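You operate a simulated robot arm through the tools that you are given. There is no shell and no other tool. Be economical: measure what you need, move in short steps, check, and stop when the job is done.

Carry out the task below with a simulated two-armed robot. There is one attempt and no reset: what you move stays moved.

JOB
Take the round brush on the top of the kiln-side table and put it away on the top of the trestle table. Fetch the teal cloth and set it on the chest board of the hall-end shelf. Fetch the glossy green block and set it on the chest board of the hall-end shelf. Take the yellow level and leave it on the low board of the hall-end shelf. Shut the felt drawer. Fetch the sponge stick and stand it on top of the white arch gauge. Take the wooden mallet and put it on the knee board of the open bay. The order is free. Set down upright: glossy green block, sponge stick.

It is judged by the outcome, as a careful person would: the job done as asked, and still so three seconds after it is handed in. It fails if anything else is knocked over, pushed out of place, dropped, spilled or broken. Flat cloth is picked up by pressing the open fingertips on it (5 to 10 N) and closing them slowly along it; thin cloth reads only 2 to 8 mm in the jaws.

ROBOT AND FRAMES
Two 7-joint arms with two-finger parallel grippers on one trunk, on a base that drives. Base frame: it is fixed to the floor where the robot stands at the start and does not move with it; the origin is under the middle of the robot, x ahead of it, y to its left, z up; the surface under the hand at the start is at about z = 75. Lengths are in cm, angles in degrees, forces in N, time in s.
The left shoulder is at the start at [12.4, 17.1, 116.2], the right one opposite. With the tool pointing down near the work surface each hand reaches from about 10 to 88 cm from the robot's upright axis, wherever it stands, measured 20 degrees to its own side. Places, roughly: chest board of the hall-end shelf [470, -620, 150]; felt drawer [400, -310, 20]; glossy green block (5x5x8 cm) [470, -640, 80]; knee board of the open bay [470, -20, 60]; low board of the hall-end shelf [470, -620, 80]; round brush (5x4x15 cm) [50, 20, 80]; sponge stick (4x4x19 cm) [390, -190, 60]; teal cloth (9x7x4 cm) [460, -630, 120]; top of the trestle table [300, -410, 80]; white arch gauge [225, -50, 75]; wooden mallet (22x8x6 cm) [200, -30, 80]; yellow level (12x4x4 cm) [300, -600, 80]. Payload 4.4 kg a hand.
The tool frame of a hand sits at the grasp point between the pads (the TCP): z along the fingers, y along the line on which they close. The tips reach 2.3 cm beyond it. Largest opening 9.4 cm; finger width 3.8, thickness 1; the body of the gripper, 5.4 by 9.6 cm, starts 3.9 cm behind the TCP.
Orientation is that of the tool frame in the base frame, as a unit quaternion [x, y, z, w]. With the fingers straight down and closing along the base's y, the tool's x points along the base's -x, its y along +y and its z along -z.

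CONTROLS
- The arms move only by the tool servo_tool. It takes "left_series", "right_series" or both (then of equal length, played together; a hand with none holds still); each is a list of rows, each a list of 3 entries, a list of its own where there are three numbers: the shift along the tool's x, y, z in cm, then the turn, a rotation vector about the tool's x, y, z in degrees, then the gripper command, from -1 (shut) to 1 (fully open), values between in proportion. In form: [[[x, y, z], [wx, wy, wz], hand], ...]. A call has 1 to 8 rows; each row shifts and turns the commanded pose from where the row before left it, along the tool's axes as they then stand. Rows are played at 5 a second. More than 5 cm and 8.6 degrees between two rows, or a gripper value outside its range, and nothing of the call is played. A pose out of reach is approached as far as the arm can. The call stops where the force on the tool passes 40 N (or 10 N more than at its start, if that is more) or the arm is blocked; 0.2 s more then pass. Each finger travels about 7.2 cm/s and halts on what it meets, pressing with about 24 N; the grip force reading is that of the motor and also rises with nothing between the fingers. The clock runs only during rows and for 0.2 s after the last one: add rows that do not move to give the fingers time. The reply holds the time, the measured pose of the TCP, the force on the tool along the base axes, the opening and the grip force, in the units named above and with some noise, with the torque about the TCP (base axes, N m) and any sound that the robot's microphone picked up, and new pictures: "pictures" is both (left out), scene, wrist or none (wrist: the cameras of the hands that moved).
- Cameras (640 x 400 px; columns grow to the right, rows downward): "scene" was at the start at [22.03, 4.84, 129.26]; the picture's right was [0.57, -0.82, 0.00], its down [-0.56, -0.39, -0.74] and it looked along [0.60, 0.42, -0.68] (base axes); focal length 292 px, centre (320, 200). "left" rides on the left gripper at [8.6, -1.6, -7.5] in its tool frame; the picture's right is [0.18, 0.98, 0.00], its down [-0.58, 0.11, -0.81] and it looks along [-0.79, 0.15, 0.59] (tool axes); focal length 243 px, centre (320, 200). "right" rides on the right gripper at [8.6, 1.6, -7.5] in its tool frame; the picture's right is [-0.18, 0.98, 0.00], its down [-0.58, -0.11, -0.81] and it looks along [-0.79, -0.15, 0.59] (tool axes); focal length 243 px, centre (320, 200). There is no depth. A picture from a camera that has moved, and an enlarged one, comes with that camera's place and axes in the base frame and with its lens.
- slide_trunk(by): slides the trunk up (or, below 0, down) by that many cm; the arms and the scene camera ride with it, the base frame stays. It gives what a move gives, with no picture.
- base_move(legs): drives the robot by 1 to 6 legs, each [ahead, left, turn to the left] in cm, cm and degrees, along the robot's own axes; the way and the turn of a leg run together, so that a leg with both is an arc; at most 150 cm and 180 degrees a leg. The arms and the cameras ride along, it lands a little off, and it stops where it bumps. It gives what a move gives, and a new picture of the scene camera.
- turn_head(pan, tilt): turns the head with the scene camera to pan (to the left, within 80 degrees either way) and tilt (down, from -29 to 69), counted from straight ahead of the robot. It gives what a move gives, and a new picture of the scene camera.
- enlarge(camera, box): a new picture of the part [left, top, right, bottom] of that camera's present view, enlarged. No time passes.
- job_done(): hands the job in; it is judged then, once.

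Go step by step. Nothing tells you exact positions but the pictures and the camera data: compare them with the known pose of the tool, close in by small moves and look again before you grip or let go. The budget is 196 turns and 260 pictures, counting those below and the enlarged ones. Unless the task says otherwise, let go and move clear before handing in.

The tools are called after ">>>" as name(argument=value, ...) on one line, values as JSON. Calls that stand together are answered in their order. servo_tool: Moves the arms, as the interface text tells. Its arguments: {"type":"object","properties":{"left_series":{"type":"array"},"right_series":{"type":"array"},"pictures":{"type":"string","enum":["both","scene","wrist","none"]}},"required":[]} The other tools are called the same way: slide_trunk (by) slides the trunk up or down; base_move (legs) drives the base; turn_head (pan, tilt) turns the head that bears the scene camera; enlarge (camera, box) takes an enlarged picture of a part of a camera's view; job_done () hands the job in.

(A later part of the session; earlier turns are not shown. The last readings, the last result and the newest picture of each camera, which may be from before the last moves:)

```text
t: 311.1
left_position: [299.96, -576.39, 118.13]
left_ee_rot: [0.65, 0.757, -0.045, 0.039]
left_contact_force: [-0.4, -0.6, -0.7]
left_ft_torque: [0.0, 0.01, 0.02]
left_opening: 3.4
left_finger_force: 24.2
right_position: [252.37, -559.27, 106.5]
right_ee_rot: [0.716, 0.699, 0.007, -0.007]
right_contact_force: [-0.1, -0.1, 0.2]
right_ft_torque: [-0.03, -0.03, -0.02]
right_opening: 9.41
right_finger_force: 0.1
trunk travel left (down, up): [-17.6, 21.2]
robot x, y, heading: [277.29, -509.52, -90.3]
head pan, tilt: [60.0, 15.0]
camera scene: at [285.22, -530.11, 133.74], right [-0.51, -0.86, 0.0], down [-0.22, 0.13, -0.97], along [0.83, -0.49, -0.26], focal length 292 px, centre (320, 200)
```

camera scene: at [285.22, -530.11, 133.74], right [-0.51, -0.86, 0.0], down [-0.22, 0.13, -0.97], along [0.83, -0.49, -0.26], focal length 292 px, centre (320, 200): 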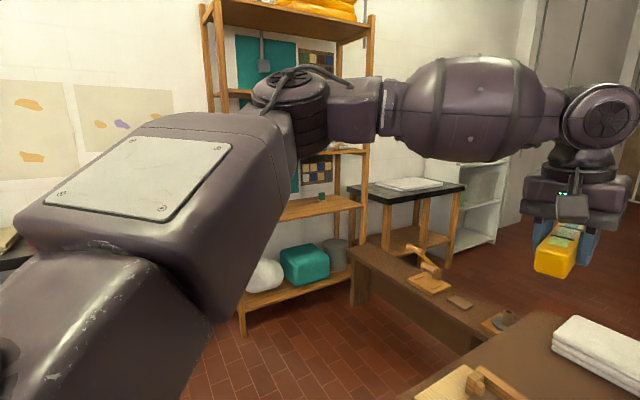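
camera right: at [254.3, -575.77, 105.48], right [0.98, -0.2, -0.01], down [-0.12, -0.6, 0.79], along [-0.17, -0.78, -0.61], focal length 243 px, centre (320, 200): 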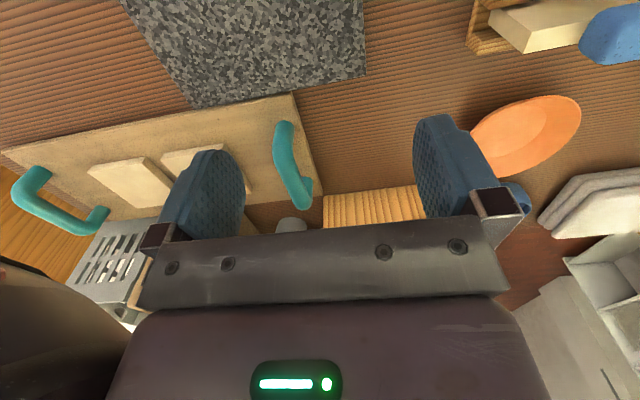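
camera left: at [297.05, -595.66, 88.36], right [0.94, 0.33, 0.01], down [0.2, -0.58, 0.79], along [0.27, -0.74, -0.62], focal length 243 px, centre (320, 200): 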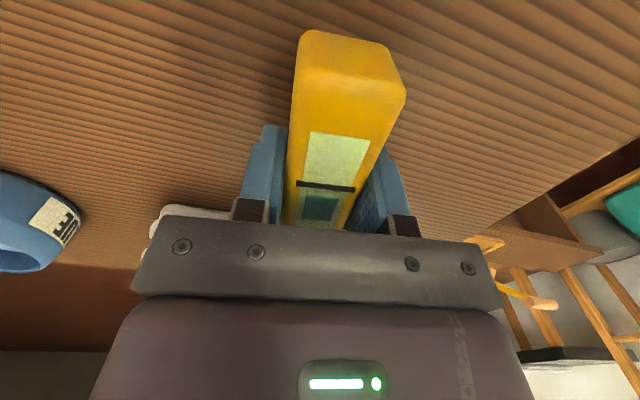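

The hall-end shelf stands at x ≈ 455, y −565 to −670, with a low bench in front of its right part. I'll turn to face it and move in front.

>>> servo_tool(left_series=[[[4, 0, 0], [0, -3, 0], -1], [[4, 0, 0], [0, -3, 0], -1], [[4, 0, 0], [0, 0, 0], -1], [[4, 0, 0], [0, 0, 0], -1], [[4, 0, 0], [0, 0, 0], -1], [[0, 0, 0], [0, 0, 0], -1]], pictures="none")

>>> base_move(legs=[[0, 0, 90], [85, 0, 0], [0, -85, 0]])

>>> turn_head(pan=0, tilt=15)

```text
t: 312.5
left_position: [297.01, -556.72, 114.22]
left_ee_rot: [0.647, 0.755, -0.08, 0.078]
left_contact_force: [0.6, -0.3, -1.1]
left_ft_torque: [0.01, 0.0, -0.04]
left_opening: 3.36
left_finger_force: 24.3
right_position: [252.37, -559.34, 106.51]
right_ee_rot: [0.715, 0.699, 0.006, -0.008]
right_contact_force: [-0.1, 0.2, -0.7]
right_ft_torque: [0.0, 0.01, 0.0]
right_opening: 9.39
right_finger_force: 0.1
trunk travel left (down, up): [-17.6, 21.2]
robot x, y, heading: [277.33, -510.3, -90.3]
head pan, tilt: [60.0, 15.0]
```

```text
t: 328.3
left_position: [409.42, -573.0, 114.35]
left_ee_rot: [-0.092, 0.989, 0.001, 0.112]
left_contact_force: [0.2, -1.0, -1.9]
left_ft_torque: [0.02, 0.02, 0.01]
left_opening: 3.37
left_finger_force: 23.7
right_position: [413.47, -617.32, 106.57]
right_ee_rot: [-0.003, 1.0, -0.001, -0.011]
right_contact_force: [-1.1, 0.3, -0.1]
right_ft_torque: [0.0, -0.01, -0.05]
right_opening: 9.41
right_finger_force: 0.0
trunk travel left (down, up): [-17.6, 21.2]
robot x, y, heading: [363.82, -593.96, 1.6]
head pan, tilt: [60.0, 15.0]
camera scene: at [383.29, -585.26, 133.74], right [0.88, -0.48, 0.0], down [-0.12, -0.23, -0.97], along [0.46, 0.85, -0.26], focal length 292 px, centre (320, 200)
```

scene: 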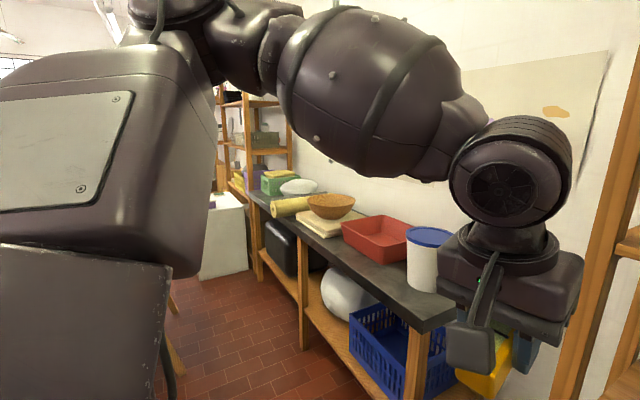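

```text
t: 329.6
left_position: [409.44, -572.83, 114.38]
left_ee_rot: [-0.092, 0.989, 0.002, 0.112]
left_contact_force: [-0.8, 0.9, -1.6]
left_ft_torque: [0.0, 0.0, -0.01]
left_opening: 3.38
left_finger_force: 23.9
right_position: [413.45, -617.3, 106.51]
right_ee_rot: [-0.004, 1.0, -0.001, -0.011]
right_contact_force: [-0.1, 0.1, 0.0]
right_ft_torque: [0.01, 0.02, -0.01]
right_opening: 9.4
right_finger_force: 0.0
trunk travel left (down, up): [-17.6, 21.2]
robot x, y, heading: [363.72, -593.98, 1.5]
head pan, tilt: [0.0, 15.0]
camera scene: at [388.15, -593.22, 133.74], right [0.02, -1.0, 0.0], down [-0.26, -0.01, -0.97], along [0.97, 0.02, -0.26], focal length 292 px, centre (320, 200)
```

scene: 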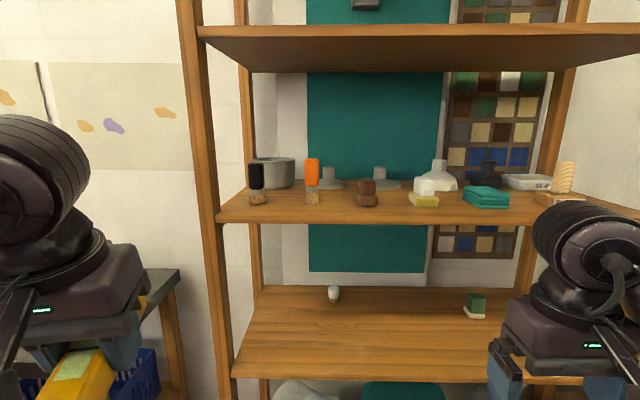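

I see the shelf: the chest board at z ≈ 150 (top), a middle board at ≈ 116 with the teal cloth, and the low board at ≈ 79 with the green block. I'll straighten the left hand with the level and bring it to low-board height outside the shelf.

>>> servo_tool(left_series=[[[0, 0, 0], [0, 6.5, 0], -1], [[0, 0, 0], [0, 6.4, 0], -1], [[0, 0, 4], [0, 0, 5.3], -1], [[0, 0, 4], [0, 0, 5.2], -1], [[0, 0, 4], [0, 0, 0], -1], [[0, 0, 4], [0, 0, 0], -1], [[0, 0, 4], [0, 0, 0], -1], [[0, 0, 0], [0, 0, 0], -1]])

>>> turn_head(pan=0, tilt=-15)

```text
t: 331.4
left_position: [409.53, -573.22, 94.4]
left_ee_rot: [0.001, 1.0, -0.008, 0.001]
left_contact_force: [-1.2, 0.0, -0.9]
left_ft_torque: [-0.01, 0.0, -0.02]
left_opening: 3.39
left_finger_force: 23.9
right_position: [413.45, -617.32, 106.75]
right_ee_rot: [-0.003, 1.0, -0.001, -0.009]
right_contact_force: [-0.1, -0.3, -0.7]
right_ft_torque: [0.03, 0.02, -0.02]
right_opening: 9.37
right_finger_force: 0.1
trunk travel left (down, up): [-17.6, 21.2]
robot x, y, heading: [364.16, -594.26, 1.1]
head pan, tilt: [0.0, 15.0]
camera scene: at [388.06, -593.26, 133.78], right [0.02, -1.0, 0.0], down [-0.26, -0.01, -0.97], along [0.97, 0.02, -0.26], focal length 292 px, centre (320, 200)
camera left: at [400.73, -574.56, 101.71], right [-0.18, 0.98, -0.02], down [0.58, 0.12, 0.81], along [0.79, 0.14, -0.59], focal length 243 px, centre (320, 200)
```

scene: 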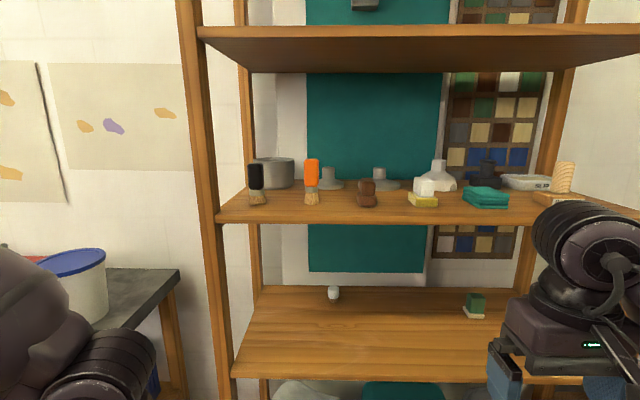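
left: 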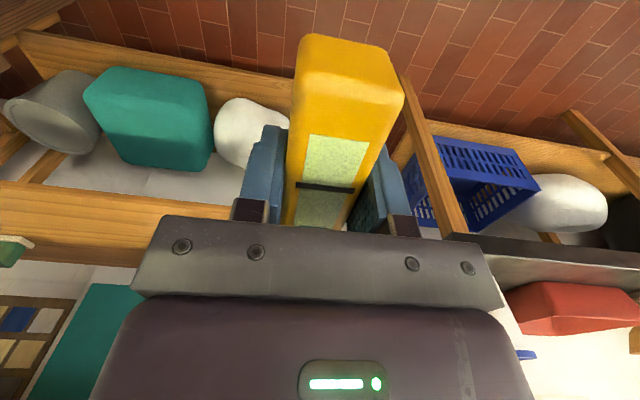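

```text
t: 332.3
left_position: [409.6, -573.19, 94.24]
left_ee_rot: [0.001, 1.0, -0.008, 0.0]
left_contact_force: [-0.3, 0.7, -0.8]
left_ft_torque: [0.0, -0.02, -0.01]
left_opening: 3.39
left_finger_force: 23.4
right_position: [413.34, -617.33, 106.62]
right_ee_rot: [-0.002, 1.0, -0.001, -0.011]
right_contact_force: [0.9, 0.6, 0.6]
right_ft_torque: [-0.01, 0.02, 0.03]
right_opening: 9.42
right_finger_force: 0.1
trunk travel left (down, up): [-17.6, 21.2]
robot x, y, heading: [363.57, -594.0, 1.2]
head pan, tilt: [0.0, -15.0]
camera scene: at [386.86, -593.25, 138.4], right [0.02, -1.0, 0.0], down [0.26, 0.01, -0.97], along [0.97, 0.02, 0.26], focal length 292 px, centre (320, 200)
```

scene: 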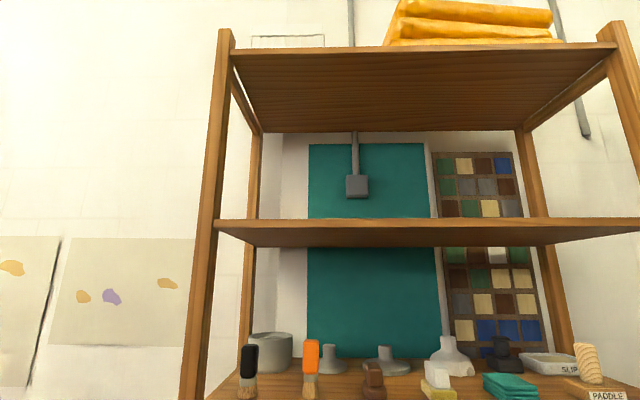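

Ceilings allow a tool-down approach. I'll shift the base, retract the right hand, and bring the level in over the low board with the left arm.

>>> servo_tool(right_series=[[[3, -2, 0], [0, 0, 0], 1], [[3, -2, 0], [0, 0, 0], 1], [[3, -2, 0], [0, 0, 0], 1], [[0, 0, 0], [0, 0, 0], 1], [[0, 0, 0], [0, 0, 0], 1]], left_series=[[[0, 0, 2], [0, 0, 0], -1], [[0, 0, 2], [0, 0, 0], -1], [[0, 0, 2], [0, 0, 0], -1], [[0, 0, 2], [0, 0, 0], -1], [[0, 0, 0], [0, 0, 0], -1]], pictures="none")

>>> turn_head(pan=0, tilt=40)

>>> base_move(legs=[[0, -10, -1.2], [16, 0, 0]])

```text
t: 333.5
left_position: [408.92, -571.15, 88.19]
left_ee_rot: [0.001, 1.0, -0.009, 0.002]
left_contact_force: [0.0, -0.3, -2.1]
left_ft_torque: [0.01, 0.01, 0.02]
left_opening: 3.38
left_finger_force: 24.6
left hand out of reach, approached as far as the arm can: row 2, 3, 4
right_position: [404.9, -623.65, 106.76]
right_ee_rot: [-0.003, 1.0, -0.001, -0.011]
right_contact_force: [-0.2, 0.7, 0.7]
right_ft_torque: [0.04, 0.0, 0.0]
right_opening: 9.4
right_finger_force: 0.0
right hand out of reach, approached as far as the arm can: row 3
trunk travel left (down, up): [-17.6, 21.2]
robot x, y, heading: [363.49, -593.88, 1.2]
head pan, tilt: [0.0, -15.0]
```

```text
t: 334.8
left_position: [408.89, -571.01, 88.21]
left_ee_rot: [0.001, 1.0, -0.009, 0.0]
left_contact_force: [0.6, -0.4, -1.8]
left_ft_torque: [0.03, 0.02, -0.01]
left_opening: 3.37
left_finger_force: 24.0
right_position: [404.79, -623.73, 106.67]
right_ee_rot: [-0.004, 1.0, 0.0, -0.011]
right_contact_force: [-0.5, -0.4, 0.0]
right_ft_torque: [0.0, -0.01, 0.01]
right_opening: 9.38
right_finger_force: 0.0
trunk travel left (down, up): [-17.6, 21.2]
robot x, y, heading: [363.46, -593.92, 1.4]
head pan, tilt: [0.0, 40.0]
camera scene: at [387.31, -593.25, 129.8], right [0.02, -1.0, 0.0], down [-0.64, -0.02, -0.77], along [0.77, 0.02, -0.64], focal length 292 px, centre (320, 200)
```

scene: 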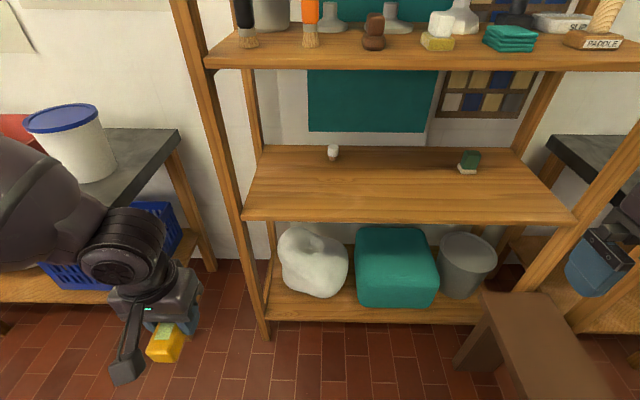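

```text
t: 337.4
left_position: [425.61, -582.19, 88.08]
left_ee_rot: [0.012, 1.0, -0.01, 0.0]
left_contact_force: [0.3, -0.1, -1.6]
left_ft_torque: [0.0, 0.03, 0.01]
left_opening: 3.38
left_finger_force: 23.7
right_position: [420.32, -634.72, 106.74]
right_ee_rot: [0.007, 1.0, -0.001, -0.012]
right_contact_force: [0.3, -0.1, -0.1]
right_ft_torque: [0.02, 0.03, -0.04]
right_opening: 9.41
right_finger_force: 0.0
trunk travel left (down, up): [-17.6, 21.2]
robot x, y, heading: [379.75, -604.04, 0.2]
head pan, tilt: [0.0, 40.0]
camera scene: at [403.58, -603.86, 129.77], right [0.0, -1.0, 0.0], down [-0.64, 0.0, -0.77], along [0.77, 0.0, -0.64], focal length 292 px, centre (320, 200)
```

scene: 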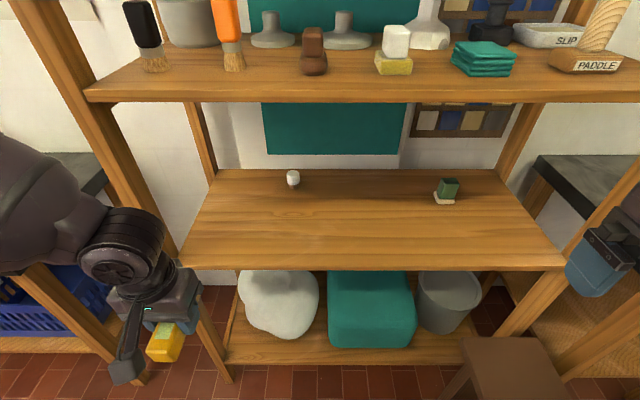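

The left post would be in the forearm's way, so I'll rotate the base about 15° to the right to enter nearer the shelf's middle.

>>> base_move(legs=[[0, 2, -15]])

>>> slide_trunk(by=-6)

>>> servo_tool(left_series=[[[-4, 0, 0], [0, 0, 0], -1], [[-4, 0, 0], [0, 0, 0], -1], [[-4, 0, 0], [0, 0, 0], -1], [[0, 0, 0], [0, 0, 0], -1]])

```text
t: 338.6
left_position: [429.82, -592.67, 88.08]
left_ee_rot: [0.141, 0.99, -0.009, -0.001]
left_contact_force: [-0.8, 0.5, -1.2]
left_ft_torque: [-0.01, 0.0, 0.01]
left_opening: 3.36
left_finger_force: 23.8
right_position: [411.44, -642.0, 106.76]
right_ee_rot: [0.136, 0.991, 0.0, -0.01]
right_contact_force: [0.3, -0.9, 0.2]
right_ft_torque: [-0.02, -0.03, 0.02]
right_opening: 9.41
right_finger_force: 0.1
trunk travel left (down, up): [-17.6, 21.2]
robot x, y, heading: [380.01, -602.12, -14.4]
head pan, tilt: [0.0, 40.0]
camera scene: at [402.97, -607.95, 129.79], right [-0.25, -0.97, 0.0], down [-0.62, 0.16, -0.77], along [0.74, -0.19, -0.64], focal length 292 px, centre (320, 200)
```

scene: 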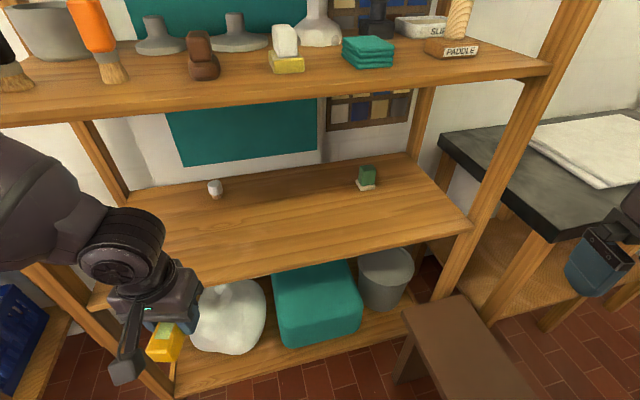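

```text
t: 339.6
left_position: [429.84, -592.62, 82.38]
left_ee_rot: [0.14, 0.99, -0.009, 0.001]
left_contact_force: [-0.3, 0.7, -0.8]
left_ft_torque: [0.0, -0.01, -0.02]
left_opening: 3.38
left_finger_force: 23.7
right_position: [413.37, -642.6, 95.09]
right_ee_rot: [0.135, 0.985, 0.013, -0.108]
right_contact_force: [0.2, 0.7, 0.3]
right_ft_torque: [0.0, -0.03, 0.0]
right_opening: 9.4
right_finger_force: 0.1
trunk travel left (down, up): [-11.6, 27.2]
robot x, y, heading: [380.41, -602.12, -14.6]
head pan, tilt: [0.0, 40.0]
```

```text
t: 340.6
left_position: [441.5, -595.99, 82.34]
left_ee_rot: [0.14, 0.99, -0.009, 0.0]
left_contact_force: [0.2, -0.5, -1.4]
left_ft_torque: [0.01, -0.01, 0.04]
left_opening: 3.36
left_finger_force: 23.7
right_position: [413.57, -642.53, 95.0]
right_ee_rot: [0.135, 0.985, 0.013, -0.109]
right_contact_force: [-1.5, -0.2, 0.0]
right_ft_torque: [-0.02, 0.0, -0.02]
right_opening: 9.38
right_finger_force: 0.1
trunk travel left (down, up): [-11.6, 27.2]
robot x, y, heading: [379.8, -601.96, -14.7]
head pan, tilt: [0.0, 40.0]
camera scene: at [408.88, -609.47, 122.68], right [-0.25, -0.97, 0.0], down [-0.62, 0.16, -0.77], along [0.74, -0.19, -0.64], focal length 292 px, centre (320, 200)
camera left: at [432.54, -594.96, 89.69], right [0.1, 1.0, -0.02], down [0.59, -0.04, 0.8], along [0.8, -0.09, -0.59], focal length 243 px, centre (320, 200)
```

scene: 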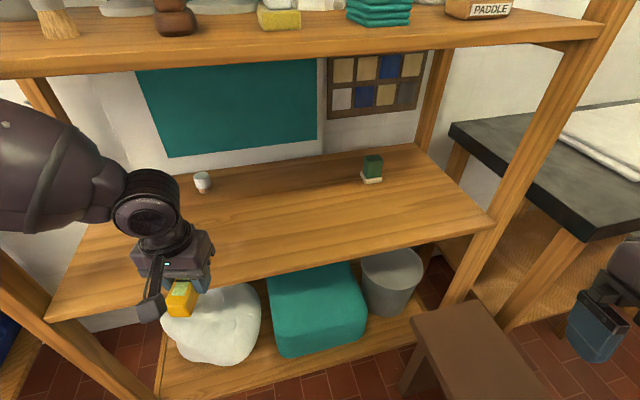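
left: 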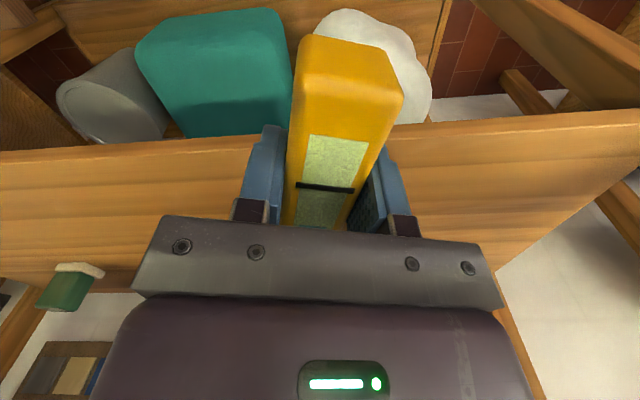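

The board top is about z 77.6, and the level's underside clears it by ~2 cm. I'll go 10.5 cm deeper and lower to contact.

>>> servo_tool(left_series=[[[-3.5, 0, 0], [0, 0, 0], -1], [[-3.5, 0, 0], [0, 0, 0], -1], [[-3.5, 0, 0], [0, 0, 0], -1], [[0, 0, 0.8], [0, 0, 0], -1], [[0, 0, 0.5], [0, 0, 0], -1], [[0, 0, 0], [0, 0, 0], -1]])

```text
t: 342.0
left_position: [449.22, -595.79, 82.6]
left_ee_rot: [0.143, 0.99, -0.006, -0.004]
left_contact_force: [-0.1, -0.2, -1.1]
left_ft_torque: [0.02, -0.04, 0.05]
left_opening: 3.35
left_finger_force: 24.0
left hand out of reach, approached as far as the arm can: row 2, 3, 4, 5
right_position: [413.08, -642.92, 94.91]
right_ee_rot: [0.135, 0.985, 0.013, -0.109]
right_contact_force: [-0.4, -0.4, 0.1]
right_ft_torque: [-0.03, -0.01, 0.0]
right_opening: 9.37
right_finger_force: 0.0
trunk travel left (down, up): [-11.6, 27.2]
robot x, y, heading: [380.54, -602.11, -14.6]
head pan, tilt: [0.0, 40.0]
camera scene: at [408.4, -609.85, 122.69], right [-0.25, -0.97, 0.0], down [-0.62, 0.17, -0.77], along [0.74, -0.19, -0.64], focal length 292 px, centre (320, 200)
camera left: at [440.33, -594.7, 90.03], right [0.1, 0.99, -0.01], down [0.6, -0.05, 0.8], along [0.8, -0.09, -0.6], focal length 243 px, centre (320, 200)
```

scene: 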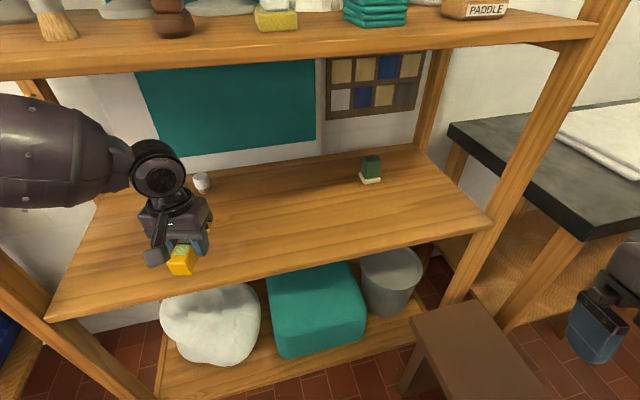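
left: 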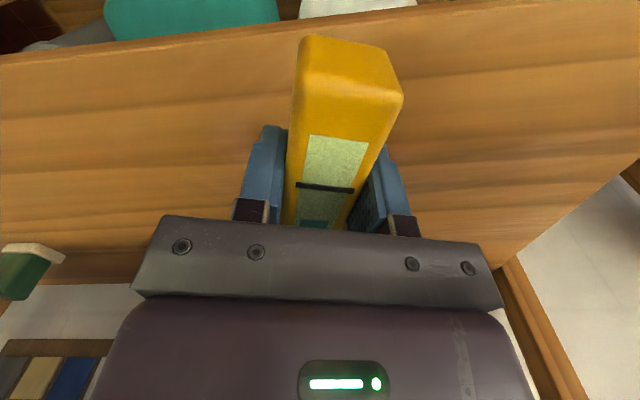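

I'll drive 4 cm further in, then lower via the trunk.

>>> base_move(legs=[[4, 0, 0]])

>>> slide_trunk(by=-1.7)

```text
t: 342.7
left_position: [448.75, -595.75, 82.5]
left_ee_rot: [0.147, 0.989, -0.007, -0.008]
left_contact_force: [-0.3, 0.1, -2.4]
left_ft_torque: [0.01, 0.0, 0.02]
left_opening: 3.37
left_finger_force: 23.5
right_position: [413.34, -642.78, 95.25]
right_ee_rot: [0.135, 0.985, 0.013, -0.106]
right_contact_force: [0.4, -0.3, 0.2]
right_ft_torque: [0.01, 0.0, 0.02]
right_opening: 9.41
right_finger_force: 0.0
trunk travel left (down, up): [-11.6, 27.2]
robot x, y, heading: [380.23, -602.13, -14.7]
head pan, tilt: [0.0, 40.0]
stopped in leg 1: the robot was blocked; the commanded pose is now the measured one
camera scene: at [408.46, -609.7, 122.91], right [-0.25, -0.97, 0.0], down [-0.62, 0.16, -0.77], along [0.74, -0.19, -0.64], focal length 292 px, centre (320, 200)
```

scene: 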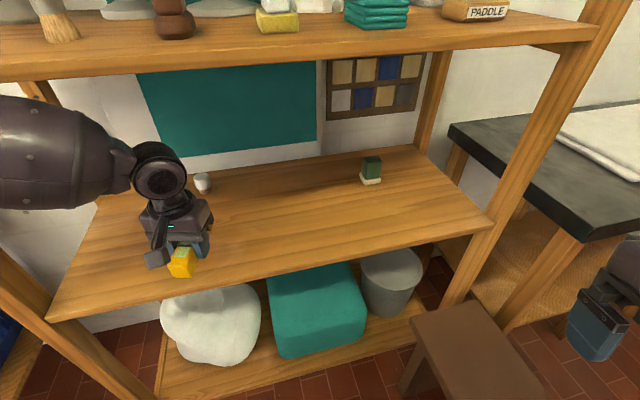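

```text
t: 343.4
left_position: [448.48, -594.39, 78.96]
left_ee_rot: [0.142, 0.99, -0.006, -0.022]
left_contact_force: [0.6, -0.5, -2.7]
left_ft_torque: [-0.02, 0.02, 0.0]
left_opening: 3.36
left_finger_force: 24.5
right_position: [414.19, -642.19, 91.52]
right_ee_rot: [0.132, 0.981, 0.014, -0.141]
right_contact_force: [-1.0, -0.8, 0.0]
right_ft_torque: [0.0, -0.01, 0.02]
right_opening: 9.4
right_finger_force: 0.1
trunk travel left (down, up): [-9.9, 28.9]
robot x, y, heading: [380.62, -602.11, -14.5]
head pan, tilt: [0.0, 40.0]
```

>>> servo_tool(left_series=[[[-1, 0, 0.4], [0, 0, 0], -1], [[-1, 0, 0.4], [0, 0, 0], -1], [[0, 0, 0.4], [0, 0, 0], -1], [[0, 0, 0], [0, 0, 0], -1]], pictures="both")

```text
t: 344.4
left_position: [451.17, -595.89, 79.12]
left_ee_rot: [0.145, 0.989, -0.008, -0.012]
left_contact_force: [-0.6, 0.6, -0.8]
left_ft_torque: [-0.01, 0.02, -0.01]
left_opening: 3.37
left_finger_force: 24.1
right_position: [414.21, -642.89, 92.02]
right_ee_rot: [0.135, 0.981, 0.017, -0.138]
right_contact_force: [0.3, 0.2, -0.5]
right_ft_torque: [-0.02, 0.02, 0.0]
right_opening: 9.39
right_finger_force: 0.0
trunk travel left (down, up): [-9.9, 28.9]
robot x, y, heading: [380.16, -602.42, -14.6]
head pan, tilt: [0.0, 40.0]
camera scene: at [410.8, -610.05, 120.53], right [-0.25, -0.97, 0.0], down [-0.62, 0.16, -0.77], along [0.74, -0.19, -0.64], focal length 292 px, centre (320, 200)
camera left: at [442.47, -594.88, 86.74], right [0.11, 0.99, -0.01], down [0.61, -0.05, 0.79], along [0.79, -0.09, -0.61], focal length 243 px, centre (320, 200)
```

scene: 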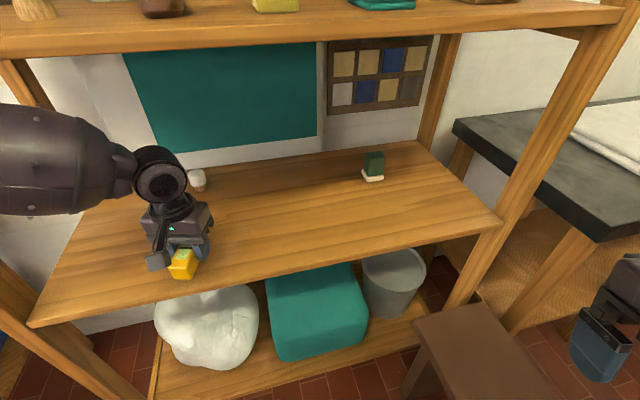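
left: 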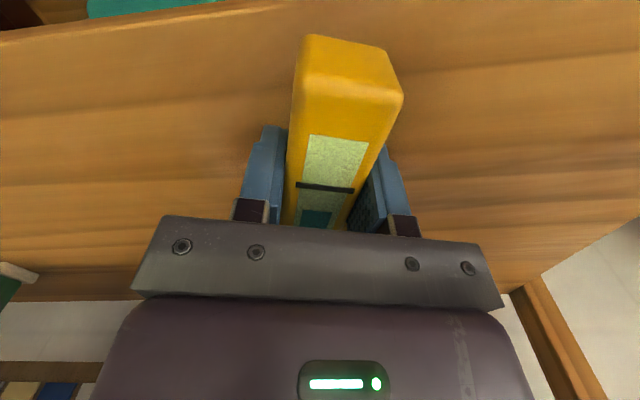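

>>> slide_trunk(by=-0.8)

>>> servo_tool(left_series=[[[0, 0, 0.3], [0, 0, 0], -1], [[0, 0, 0], [0, 0, 0], -1]], pictures="none")

```text
t: 344.9
left_position: [451.11, -596.19, 78.33]
left_ee_rot: [0.146, 0.989, -0.007, -0.01]
left_contact_force: [0.1, 0.0, -0.5]
left_ft_torque: [-0.01, -0.01, -0.02]
left_opening: 3.39
left_finger_force: 23.9
right_position: [414.31, -642.95, 90.57]
right_ee_rot: [0.134, 0.98, 0.017, -0.148]
right_contact_force: [-0.1, 1.1, -0.9]
right_ft_torque: [0.01, 0.01, 0.04]
right_opening: 9.4
right_finger_force: 0.1
trunk travel left (down, up): [-9.1, 29.7]
robot x, y, heading: [380.46, -602.06, -14.5]
head pan, tilt: [0.0, 40.0]
```

```text
t: 345.6
left_position: [451.13, -596.14, 78.07]
left_ee_rot: [0.146, 0.989, -0.007, -0.011]
left_contact_force: [0.3, -0.6, -1.0]
left_ft_torque: [-0.01, 0.03, 0.0]
left_opening: 3.37
left_finger_force: 23.9
right_position: [414.49, -643.02, 90.53]
right_ee_rot: [0.134, 0.98, 0.017, -0.149]
right_contact_force: [-0.1, 0.5, -0.2]
right_ft_torque: [0.01, 0.0, 0.01]
right_opening: 9.39
right_finger_force: 0.1
trunk travel left (down, up): [-9.1, 29.7]
robot x, y, heading: [380.6, -602.42, -14.8]
head pan, tilt: [0.0, 40.0]
```

The arm moves again. I'll keep lowering in small steps.

>>> servo_tool(left_series=[[[0, 0, 0.4], [0, 0, 0], -1], [[0, 0, 0.4], [0, 0, 0], -1], [[0, 0, 0], [0, 0, 0], -1]], pictures="none")

```text
t: 346.4
left_position: [451.17, -596.35, 77.34]
left_ee_rot: [0.146, 0.989, -0.008, -0.009]
left_contact_force: [0.3, 1.1, 13.5]
left_ft_torque: [0.29, 0.01, -0.02]
left_opening: 3.33
left_finger_force: 24.2
right_position: [414.25, -643.0, 90.55]
right_ee_rot: [0.134, 0.98, 0.019, -0.147]
right_contact_force: [0.3, -0.4, 0.4]
right_ft_torque: [-0.03, 0.0, 0.0]
right_opening: 9.4
right_finger_force: 0.1
trunk travel left (down, up): [-9.1, 29.7]
robot x, y, heading: [380.59, -602.33, -14.6]
head pan, tilt: [0.0, 40.0]
```

Contact; the board top is at about z 75. Releasing, lifting 5 cm and drawing the hand out.

>>> servo_tool(left_series=[[[0, 0, -0.2], [0, 0, 0], -0.2], [[0, 0, 0], [0, 0, 0], 0.2], [[0, 0, 0], [0, 0, 0], 0.6], [[0, 0, 0], [0, 0, 0], 0.8], [[0, 0, -2.5], [0, 0, 0], 0.8], [[0, 0, -2.5], [0, 0, 0], 0.8], [[0, 0, 0], [0, 0, 0], 0.8]], pictures="wrist")

>>> servo_tool(left_series=[[[4.5, 0, 0], [0, 0, 0], 0.8], [[4.5, 0, 0], [0, 0, 0], 0.8], [[4.5, 0, 0], [0, 0, 0], 0.8], [[4.5, 0, 0], [0, 0, 0], 0.8], [[0, 0, 0], [0, 0, 0], 0.8]], pictures="scene")

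```text
t: 348.1
left_position: [449.1, -594.59, 77.97]
left_ee_rot: [0.144, 0.988, 0.007, -0.055]
left_contact_force: [0.2, -0.6, 0.1]
left_ft_torque: [0.03, 0.01, -0.03]
left_opening: 8.47
left_finger_force: 0.0
right_position: [414.58, -642.77, 90.16]
right_ee_rot: [0.134, 0.979, 0.016, -0.154]
right_contact_force: [0.4, -0.5, 0.3]
right_ft_torque: [-0.01, -0.01, 0.0]
right_opening: 9.41
right_finger_force: 0.0
trunk travel left (down, up): [-9.1, 29.7]
robot x, y, heading: [379.75, -602.26, -14.7]
head pan, tilt: [0.0, 40.0]
stopped in row 7 (left hand): the arm was blocked; the commanded pose is now the measured one
camera left: at [441.0, -593.77, 86.26], right [0.11, 0.99, 0.02], down [0.67, -0.08, 0.74], along [0.73, -0.07, -0.68], focal length 243 px, centre (320, 200)
```

left: 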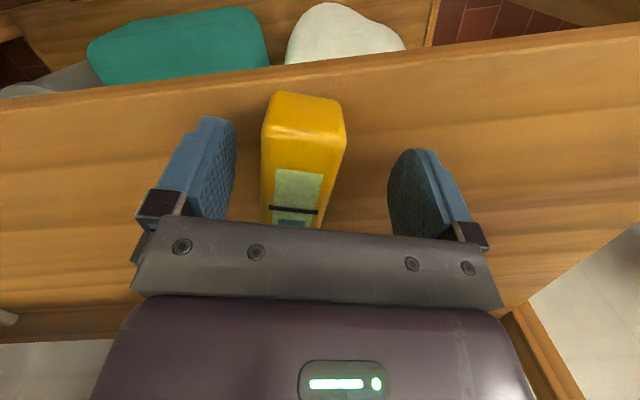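

```text
t: 348.5
left_position: [447.07, -594.26, 78.92]
left_ee_rot: [0.147, 0.988, 0.01, -0.047]
left_contact_force: [2.0, -0.4, 6.7]
left_ft_torque: [0.07, 0.08, -0.02]
left_opening: 8.48
left_finger_force: 0.1
right_position: [414.06, -642.97, 90.8]
right_ee_rot: [0.134, 0.98, 0.015, -0.146]
right_contact_force: [-1.3, 0.4, 1.2]
right_ft_torque: [-0.01, -0.09, 0.02]
right_opening: 9.38
right_finger_force: 0.2
trunk travel left (down, up): [-9.1, 29.7]
robot x, y, heading: [379.99, -602.3, -14.6]
head pan, tilt: [0.0, 40.0]
stopped in row 1 (left hand): the force on the tool passed its limit at 286 N (the readings are from after the stop); the commanded pose is now the measured one
camera scene: at [410.98, -610.01, 119.67], right [-0.25, -0.97, 0.0], down [-0.62, 0.16, -0.77], along [0.74, -0.19, -0.64], focal length 292 px, centre (320, 200)
```

scene: 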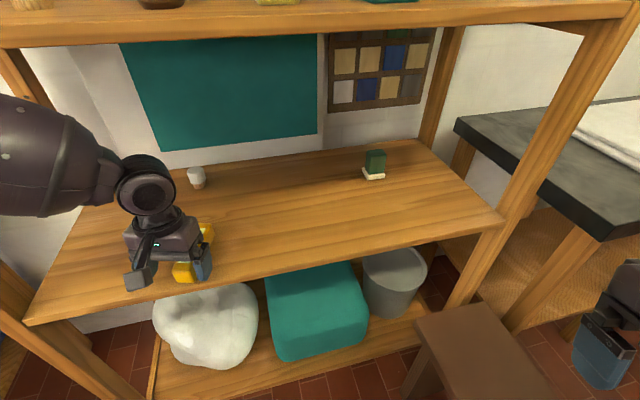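

The arm's elbow seems pinned against the left post when I move the hand alone. I'll reverse the base gently instead, keeping the arm shape fixed.

>>> base_move(legs=[[-4, 0, 0]])

```text
t: 349.4
left_position: [443.92, -593.62, 79.37]
left_ee_rot: [0.148, 0.988, 0.006, -0.039]
left_contact_force: [-0.4, -0.3, 0.7]
left_ft_torque: [0.03, 0.02, -0.05]
left_opening: 8.48
left_finger_force: 0.1
right_position: [410.12, -642.09, 90.47]
right_ee_rot: [0.134, 0.98, 0.017, -0.147]
right_contact_force: [1.1, 0.4, -1.2]
right_ft_torque: [-0.03, -0.02, 0.02]
right_opening: 9.42
right_finger_force: 0.1
trunk travel left (down, up): [-9.1, 29.7]
robot x, y, heading: [375.87, -601.46, -14.4]
head pan, tilt: [0.0, 40.0]
camera scene: at [407.21, -609.29, 119.59], right [-0.25, -0.97, 0.0], down [-0.62, 0.16, -0.77], along [0.74, -0.19, -0.64], focal length 292 px, centre (320, 200)
```

scene: 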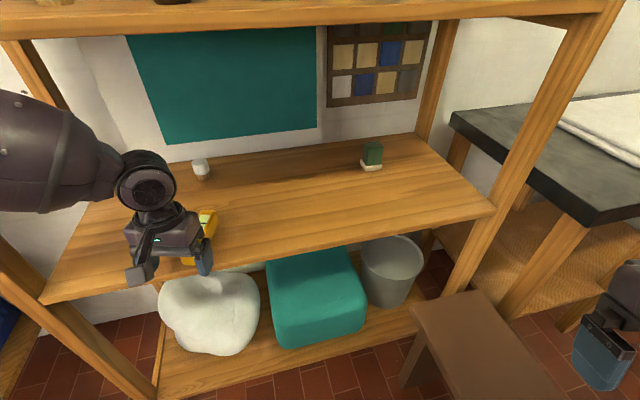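

Moving back freely; the level stays on the board. I'll continue reversing.

>>> base_move(legs=[[-28, 0, 0]])

```text
t: 351.3
left_position: [417.12, -587.06, 79.23]
left_ee_rot: [0.148, 0.988, 0.006, -0.04]
left_contact_force: [-0.3, 1.2, 0.3]
left_ft_torque: [-0.02, -0.02, 0.01]
left_opening: 8.48
left_finger_force: 0.0
right_position: [383.37, -635.19, 90.54]
right_ee_rot: [0.134, 0.98, 0.017, -0.148]
right_contact_force: [0.3, 0.8, 1.3]
right_ft_torque: [0.02, -0.03, 0.02]
right_opening: 9.39
right_finger_force: 0.1
trunk travel left (down, up): [-9.1, 29.7]
robot x, y, heading: [349.75, -594.54, -14.5]
head pan, tilt: [0.0, 40.0]
camera scene: at [380.5, -602.42, 119.52], right [-0.25, -0.97, 0.0], down [-0.62, 0.16, -0.77], along [0.74, -0.19, -0.64], focal length 292 px, centre (320, 200)
```

scene: 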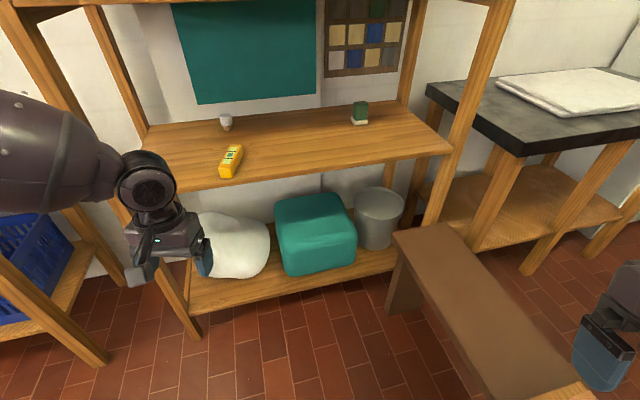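

The level is in place. Next is the green block on the low board. I'll retract the left hand, straighten the right, and enlarge the view of the block.

>>> servo_tool(left_series=[[[4, 0, -2], [0, 0, 0], 0.8], [[4, 0, -2], [0, 0, 0], 0.8], [[4, 0, -2], [0, 0, 0], 0.8], [[4, 0, -2], [0, 0, 0], 0.8], [[4, 0, -2], [0, 0, 0], 0.8], [[0, 0, 0], [0, 0, 0], 0.8]], right_series=[[[-2, 0, 0], [0, -6, 0], 1], [[-2, 0, 0], [0, -6, 0], 1], [[-2, 0, 0], [0, -5, 0], 1], [[-3, 0, 0], [0, 0, 0], 1], [[-3, 0, 0], [0, 0, 0], 1], [[0, 0, 0], [0, 0, 0], 1]], pictures="none")

>>> enlarge(camera="scene", box=[200, 70, 440, 220])

```text
t: 352.7
left_position: [399.92, -581.59, 90.47]
left_ee_rot: [0.15, 0.988, 0.007, -0.04]
left_contact_force: [0.2, 0.1, 0.4]
left_ft_torque: [0.02, -0.02, 0.02]
left_opening: 8.46
left_finger_force: 0.1
left hand out of reach, approached as far as the arm can: row 5
right_position: [394.6, -638.46, 89.32]
right_ee_rot: [0.137, 0.991, -0.002, -0.001]
right_contact_force: [-0.3, -0.6, 0.2]
right_ft_torque: [0.0, -0.02, -0.01]
right_opening: 9.4
right_finger_force: 0.1
trunk travel left (down, up): [-9.1, 29.7]
robot x, y, heading: [349.14, -594.23, -14.8]
head pan, tilt: [0.0, 40.0]
```

```text
2.67 times, centred on (320, 145) of scene
camera zoom: at [380.5, -602.47, 119.53], right [-0.25, -0.97, 0.0], down [-0.62, 0.16, -0.77], along [0.74, -0.2, -0.64], focal length 779 px, centre (320, 347)
```

zoom: 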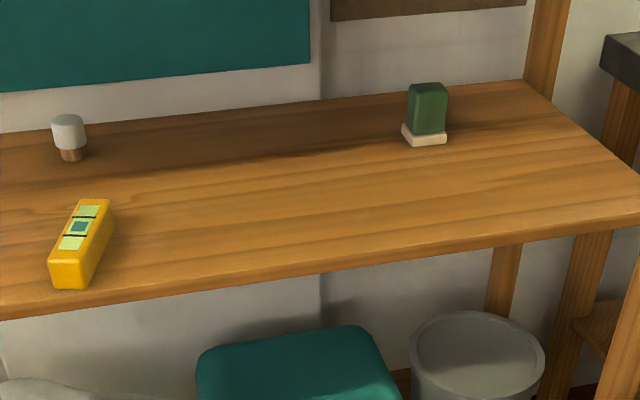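

The block (green with a cream foot) stands at about [469.5, −640.5], base at z 75. I'll square the base to the shelf and prepare the right hand at entry height.

>>> base_move(legs=[[0, 0, 14.6], [20, -14, 0]])

>>> servo_tool(right_series=[[[-3, 0, 1.5], [0, 0, 0], 1], [[-4, 0, 1.5], [0, 0, 0], 1], [[-4, 0, 0.5], [0, 0, 0], 1], [[0, 0, 0], [0, 0, 0], 1]], pictures="wrist")

```text
t: 355.4
left_position: [414.86, -583.22, 90.53]
left_ee_rot: [0.022, 0.999, 0.002, -0.041]
left_contact_force: [-0.2, -0.3, 0.0]
left_ft_torque: [0.04, 0.0, -0.02]
left_opening: 8.44
left_finger_force: 0.0
right_position: [424.25, -639.62, 89.39]
right_ee_rot: [0.009, 1.0, -0.002, 0.0]
right_contact_force: [0.4, 0.3, 0.2]
right_ft_torque: [0.03, 0.0, 0.01]
right_opening: 9.4
right_finger_force: 0.1
trunk travel left (down, up): [-9.1, 29.7]
robot x, y, heading: [368.89, -608.23, -0.1]
head pan, tilt: [0.0, 40.0]
camera scene: at [401.52, -608.34, 119.5], right [0.0, -1.0, 0.0], down [-0.64, 0.0, -0.77], along [0.77, 0.0, -0.64], focal length 292 px, centre (320, 200)
```

scene: 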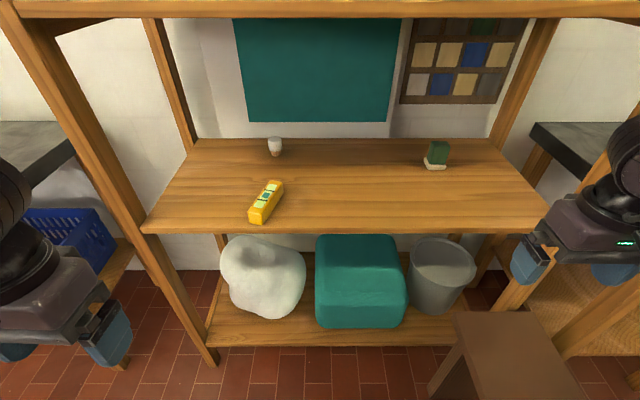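

```text
t: 356.4
left_position: [414.76, -583.28, 90.46]
left_ee_rot: [0.023, 0.999, 0.002, -0.041]
left_contact_force: [-0.9, 0.0, 0.2]
left_ft_torque: [0.02, 0.0, 0.02]
left_opening: 8.46
left_finger_force: 0.0
right_position: [435.37, -639.84, 85.88]
right_ee_rot: [0.009, 1.0, -0.003, 0.0]
right_contact_force: [0.7, -0.5, -0.9]
right_ft_torque: [0.0, 0.01, -0.02]
right_opening: 9.4
right_finger_force: 0.0
trunk travel left (down, up): [-9.1, 29.7]
robot x, y, heading: [369.38, -608.35, -0.1]
head pan, tilt: [0.0, 40.0]
camera right: at [426.78, -638.04, 93.34], right [0.2, 0.98, -0.01], down [0.58, -0.11, 0.81], along [0.79, -0.17, -0.59], focal length 243 px, centre (320, 200)
```

right: 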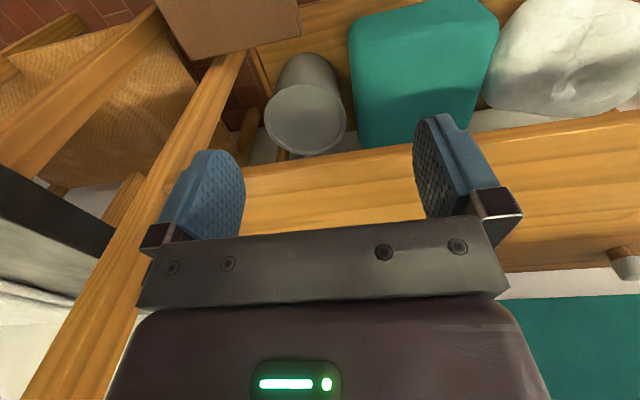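

Before driving in, I'll raise and retract the left hand so it clears the middle board.

>>> servo_tool(left_series=[[[0, 0, -4.5], [0, 0, 0], 0.8], [[0, 0, -4.5], [0, 0, 0], 0.8], [[0, 0, -4.5], [0, 0, 0], 0.8], [[2, 0, -4.5], [0, 0, 0], 0.8], [[3, 0, -3], [0, 0, 0], 0.8], [[3, 0, 0], [0, 0, 0], 0.8], [[0, 0, 0], [0, 0, 0], 0.8]], pictures="none")

>>> base_move(legs=[[20, 0, 0]])

```text
t: 358.0
left_position: [408.58, -582.95, 111.92]
left_ee_rot: [0.023, 0.999, 0.002, -0.041]
left_contact_force: [0.9, -0.5, -0.4]
left_ft_torque: [0.0, 0.01, -0.02]
left_opening: 8.47
left_finger_force: 0.1
right_position: [435.26, -639.94, 85.74]
right_ee_rot: [0.008, 1.0, -0.003, -0.001]
right_contact_force: [0.4, -0.5, -0.1]
right_ft_torque: [0.01, -0.01, -0.01]
right_opening: 9.4
right_finger_force: 0.1
trunk travel left (down, up): [-9.1, 29.7]
robot x, y, heading: [369.15, -608.41, -0.1]
head pan, tilt: [0.0, 40.0]
```

```text
t: 359.6
left_position: [428.91, -583.14, 111.86]
left_ee_rot: [0.023, 0.999, 0.001, -0.041]
left_contact_force: [0.6, 0.6, 0.1]
left_ft_torque: [0.02, 0.03, 0.0]
left_opening: 8.43
left_finger_force: 0.0
right_position: [455.48, -640.0, 85.71]
right_ee_rot: [0.009, 1.0, -0.002, -0.001]
right_contact_force: [-0.2, 0.6, -0.5]
right_ft_torque: [-0.01, 0.04, 0.0]
right_opening: 9.4
right_finger_force: 0.0
trunk travel left (down, up): [-9.1, 29.7]
robot x, y, heading: [389.2, -608.19, -0.1]
head pan, tilt: [0.0, 40.0]
camera scene: at [421.69, -608.41, 119.5], right [0.0, -1.0, 0.0], down [-0.64, 0.0, -0.77], along [0.77, 0.0, -0.64], focal length 292 px, centre (320, 200)
```

scene: 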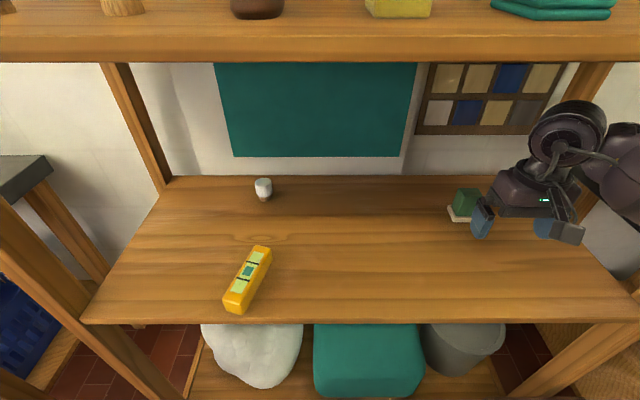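

>>> servo_tool(right_series=[[[0, 0, -1.3], [0, 0, 0], 1], [[-4.6, 0, 0], [0, 0, 0], 1], [[-4.6, 0, 0], [0, 0, 0], 1], [[-4.6, 0, 0], [0, 0, 0], 1], [[0, 0, 0], [0, 0, 0], 1]], pictures="both")

```text
t: 360.9
left_position: [428.8, -583.21, 111.98]
left_ee_rot: [0.021, 0.999, 0.002, -0.041]
left_contact_force: [-0.4, -0.4, 0.0]
left_ft_torque: [0.0, -0.02, 0.0]
left_opening: 8.47
left_finger_force: 0.0
right_position: [469.29, -640.12, 86.96]
right_ee_rot: [0.01, 1.0, -0.003, 0.0]
right_contact_force: [0.6, -0.7, -0.3]
right_ft_torque: [0.02, 0.0, -0.05]
right_opening: 9.4
right_finger_force: 0.0
trunk travel left (down, up): [-9.1, 29.7]
robot x, y, heading: [389.36, -608.47, -0.3]
head pan, tilt: [0.0, 40.0]
camera scene: at [421.6, -608.44, 119.53], right [0.0, -1.0, 0.0], down [-0.64, 0.0, -0.77], along [0.77, 0.0, -0.64], focal length 292 px, centre (320, 200)
camera right: at [460.8, -638.38, 94.59], right [0.2, 0.98, -0.01], down [0.58, -0.12, 0.81], along [0.79, -0.17, -0.59], focal length 243 px, centre (320, 200)
```

scene: 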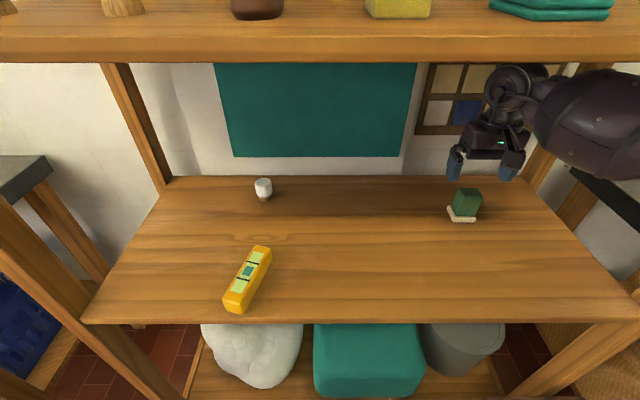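
right: 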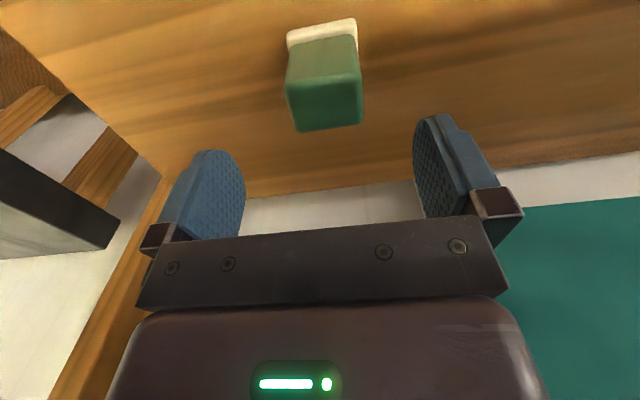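

Block is centred between the fingers. I'll descend 7.2 cm and close.

>>> servo_tool(right_series=[[[0.5, 0.2, 2.4], [0, 0, 0], 1], [[0, 0, 2.4], [0, 0, 0], 1], [[0, 0, 2.3], [0, 0, 0], 1], [[0, 0, 0], [0, 0, 0], 0.4], [[0, 0, 0], [0, 0, 0], -0.2], [[0, 0, 0], [0, 0, 0], -1], [[0, 0, 0], [0, 0, 0], -1], [[0, 0, 0], [0, 0, 0], -1]], pictures="wrist")

```text
t: 362.6
left_position: [428.84, -583.05, 111.94]
left_ee_rot: [0.022, 0.999, 0.001, -0.041]
left_contact_force: [-0.4, 0.1, 0.5]
left_ft_torque: [-0.05, 0.0, -0.01]
left_opening: 8.48
left_finger_force: 0.2
right_position: [468.81, -639.99, 79.92]
right_ee_rot: [0.01, 1.0, -0.003, 0.0]
right_contact_force: [0.2, 0.6, 2.2]
right_ft_torque: [0.08, 0.0, 0.02]
right_opening: 4.38
right_finger_force: 23.2
trunk travel left (down, up): [-9.1, 29.7]
robot x, y, heading: [389.53, -608.36, 0.2]
head pan, tilt: [0.0, 40.0]
camera right: at [460.2, -638.21, 87.5], right [0.2, 0.98, -0.01], down [0.58, -0.12, 0.81], along [0.79, -0.17, -0.59], focal length 243 px, centre (320, 200)
```

right: 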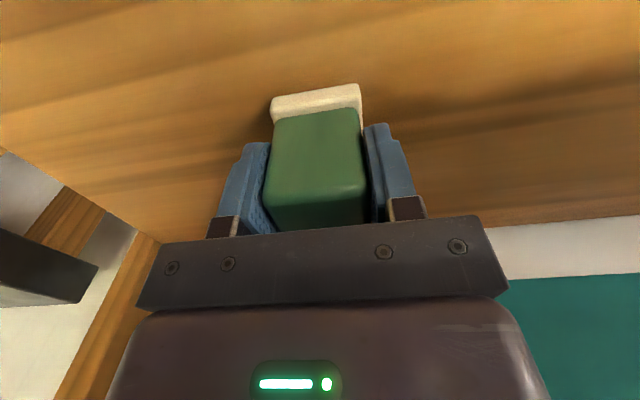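

Gripped. Lift 4 cm and reverse the base straight out.

>>> servo_tool(right_series=[[[0, 0, -1.5], [0, 0, 0], -1], [[0, 0, -2.5], [0, 0, 0], -1], [[0, 0, 0], [0, 0, 0], -1]], pictures="none")

>>> base_move(legs=[[-45, 2, 0]])

```text
t: 363.4
left_position: [428.99, -583.13, 111.79]
left_ee_rot: [0.022, 0.999, 0.002, -0.04]
left_contact_force: [1.3, 0.4, -0.5]
left_ft_torque: [0.02, -0.01, 0.01]
left_opening: 8.45
left_finger_force: 0.1
right_position: [468.82, -640.1, 83.88]
right_ee_rot: [0.009, 1.0, -0.002, -0.002]
right_contact_force: [0.3, 0.8, -1.3]
right_ft_torque: [-0.01, 0.03, 0.02]
right_opening: 4.38
right_finger_force: 23.5
trunk travel left (down, up): [-9.1, 29.7]
robot x, y, heading: [389.31, -608.59, -0.2]
head pan, tilt: [0.0, 40.0]
```

```text
t: 366.4
left_position: [384.15, -580.95, 111.85]
left_ee_rot: [0.024, 0.999, 0.001, -0.041]
left_contact_force: [0.4, -0.4, 0.1]
left_ft_torque: [0.02, -0.02, 0.0]
left_opening: 8.48
left_finger_force: 0.0
right_position: [423.9, -637.94, 83.93]
right_ee_rot: [0.01, 1.0, -0.002, -0.002]
right_contact_force: [-0.1, -0.8, -1.6]
right_ft_torque: [-0.01, 0.01, -0.03]
right_opening: 4.39
right_finger_force: 23.9
trunk travel left (down, up): [-9.1, 29.7]
robot x, y, heading: [344.37, -606.0, -0.3]
head pan, tilt: [0.0, 40.0]
stopped in leg 1: the robot was blocked; the commanded pose is now the measured one
camera scene: at [376.82, -606.24, 119.5], right [0.0, -1.0, 0.0], down [-0.64, 0.0, -0.77], along [0.77, 0.0, -0.64], focal length 292 px, centre (320, 200)
```

scene: 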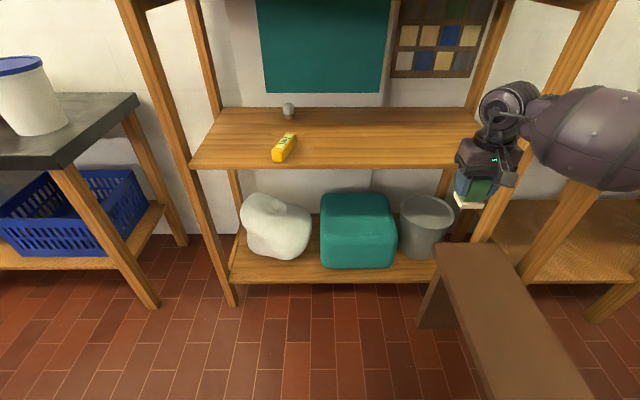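

Out with the block. Now I'll raise the trunk fully and look at the chest board.

>>> slide_trunk(by=29)

>>> turn_head(pan=0, tilt=10)

```text
t: 369.3
left_position: [384.08, -580.97, 140.83]
left_ee_rot: [0.024, 0.999, 0.002, -0.041]
left_contact_force: [-0.4, 0.4, -0.4]
left_ft_torque: [0.0, 0.01, 0.02]
left_opening: 8.46
left_finger_force: 0.1
right_position: [423.42, -637.93, 119.07]
right_ee_rot: [0.01, 0.999, -0.002, 0.04]
right_contact_force: [0.0, -0.1, -1.7]
right_ft_torque: [0.03, 0.02, 0.0]
right_opening: 4.38
right_finger_force: 24.0
trunk travel left (down, up): [-38.1, 0.7]
robot x, y, heading: [344.99, -606.12, -0.2]
head pan, tilt: [0.0, 40.0]
```

```text
t: 370.2
left_position: [384.09, -580.98, 140.89]
left_ee_rot: [0.023, 0.999, 0.002, -0.04]
left_contact_force: [-0.7, 0.9, -0.1]
left_ft_torque: [-0.01, 0.01, -0.02]
left_opening: 8.47
left_finger_force: 0.1
right_position: [423.41, -637.92, 119.17]
right_ee_rot: [0.01, 0.999, -0.002, 0.041]
right_contact_force: [0.3, 0.4, -0.9]
right_ft_torque: [0.0, 0.03, -0.01]
right_opening: 4.35
right_finger_force: 24.2
trunk travel left (down, up): [-38.1, 0.7]
robot x, y, heading: [344.4, -606.22, -0.4]
head pan, tilt: [0.0, 10.0]
camera scene: at [359.54, -606.17, 156.04], right [0.0, -1.0, 0.0], down [-0.17, 0.0, -0.98], along [0.98, 0.0, -0.17], focal length 292 px, centre (320, 200)
```

scene: 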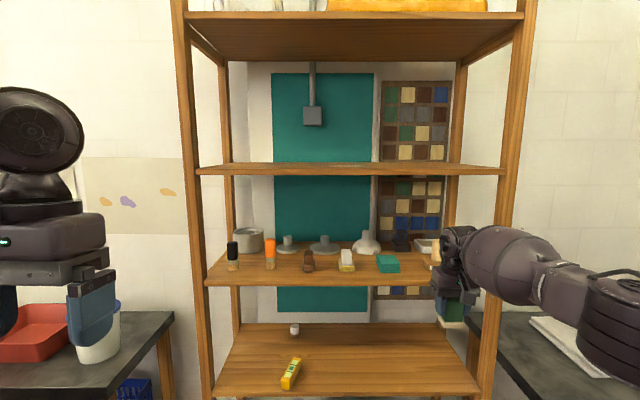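

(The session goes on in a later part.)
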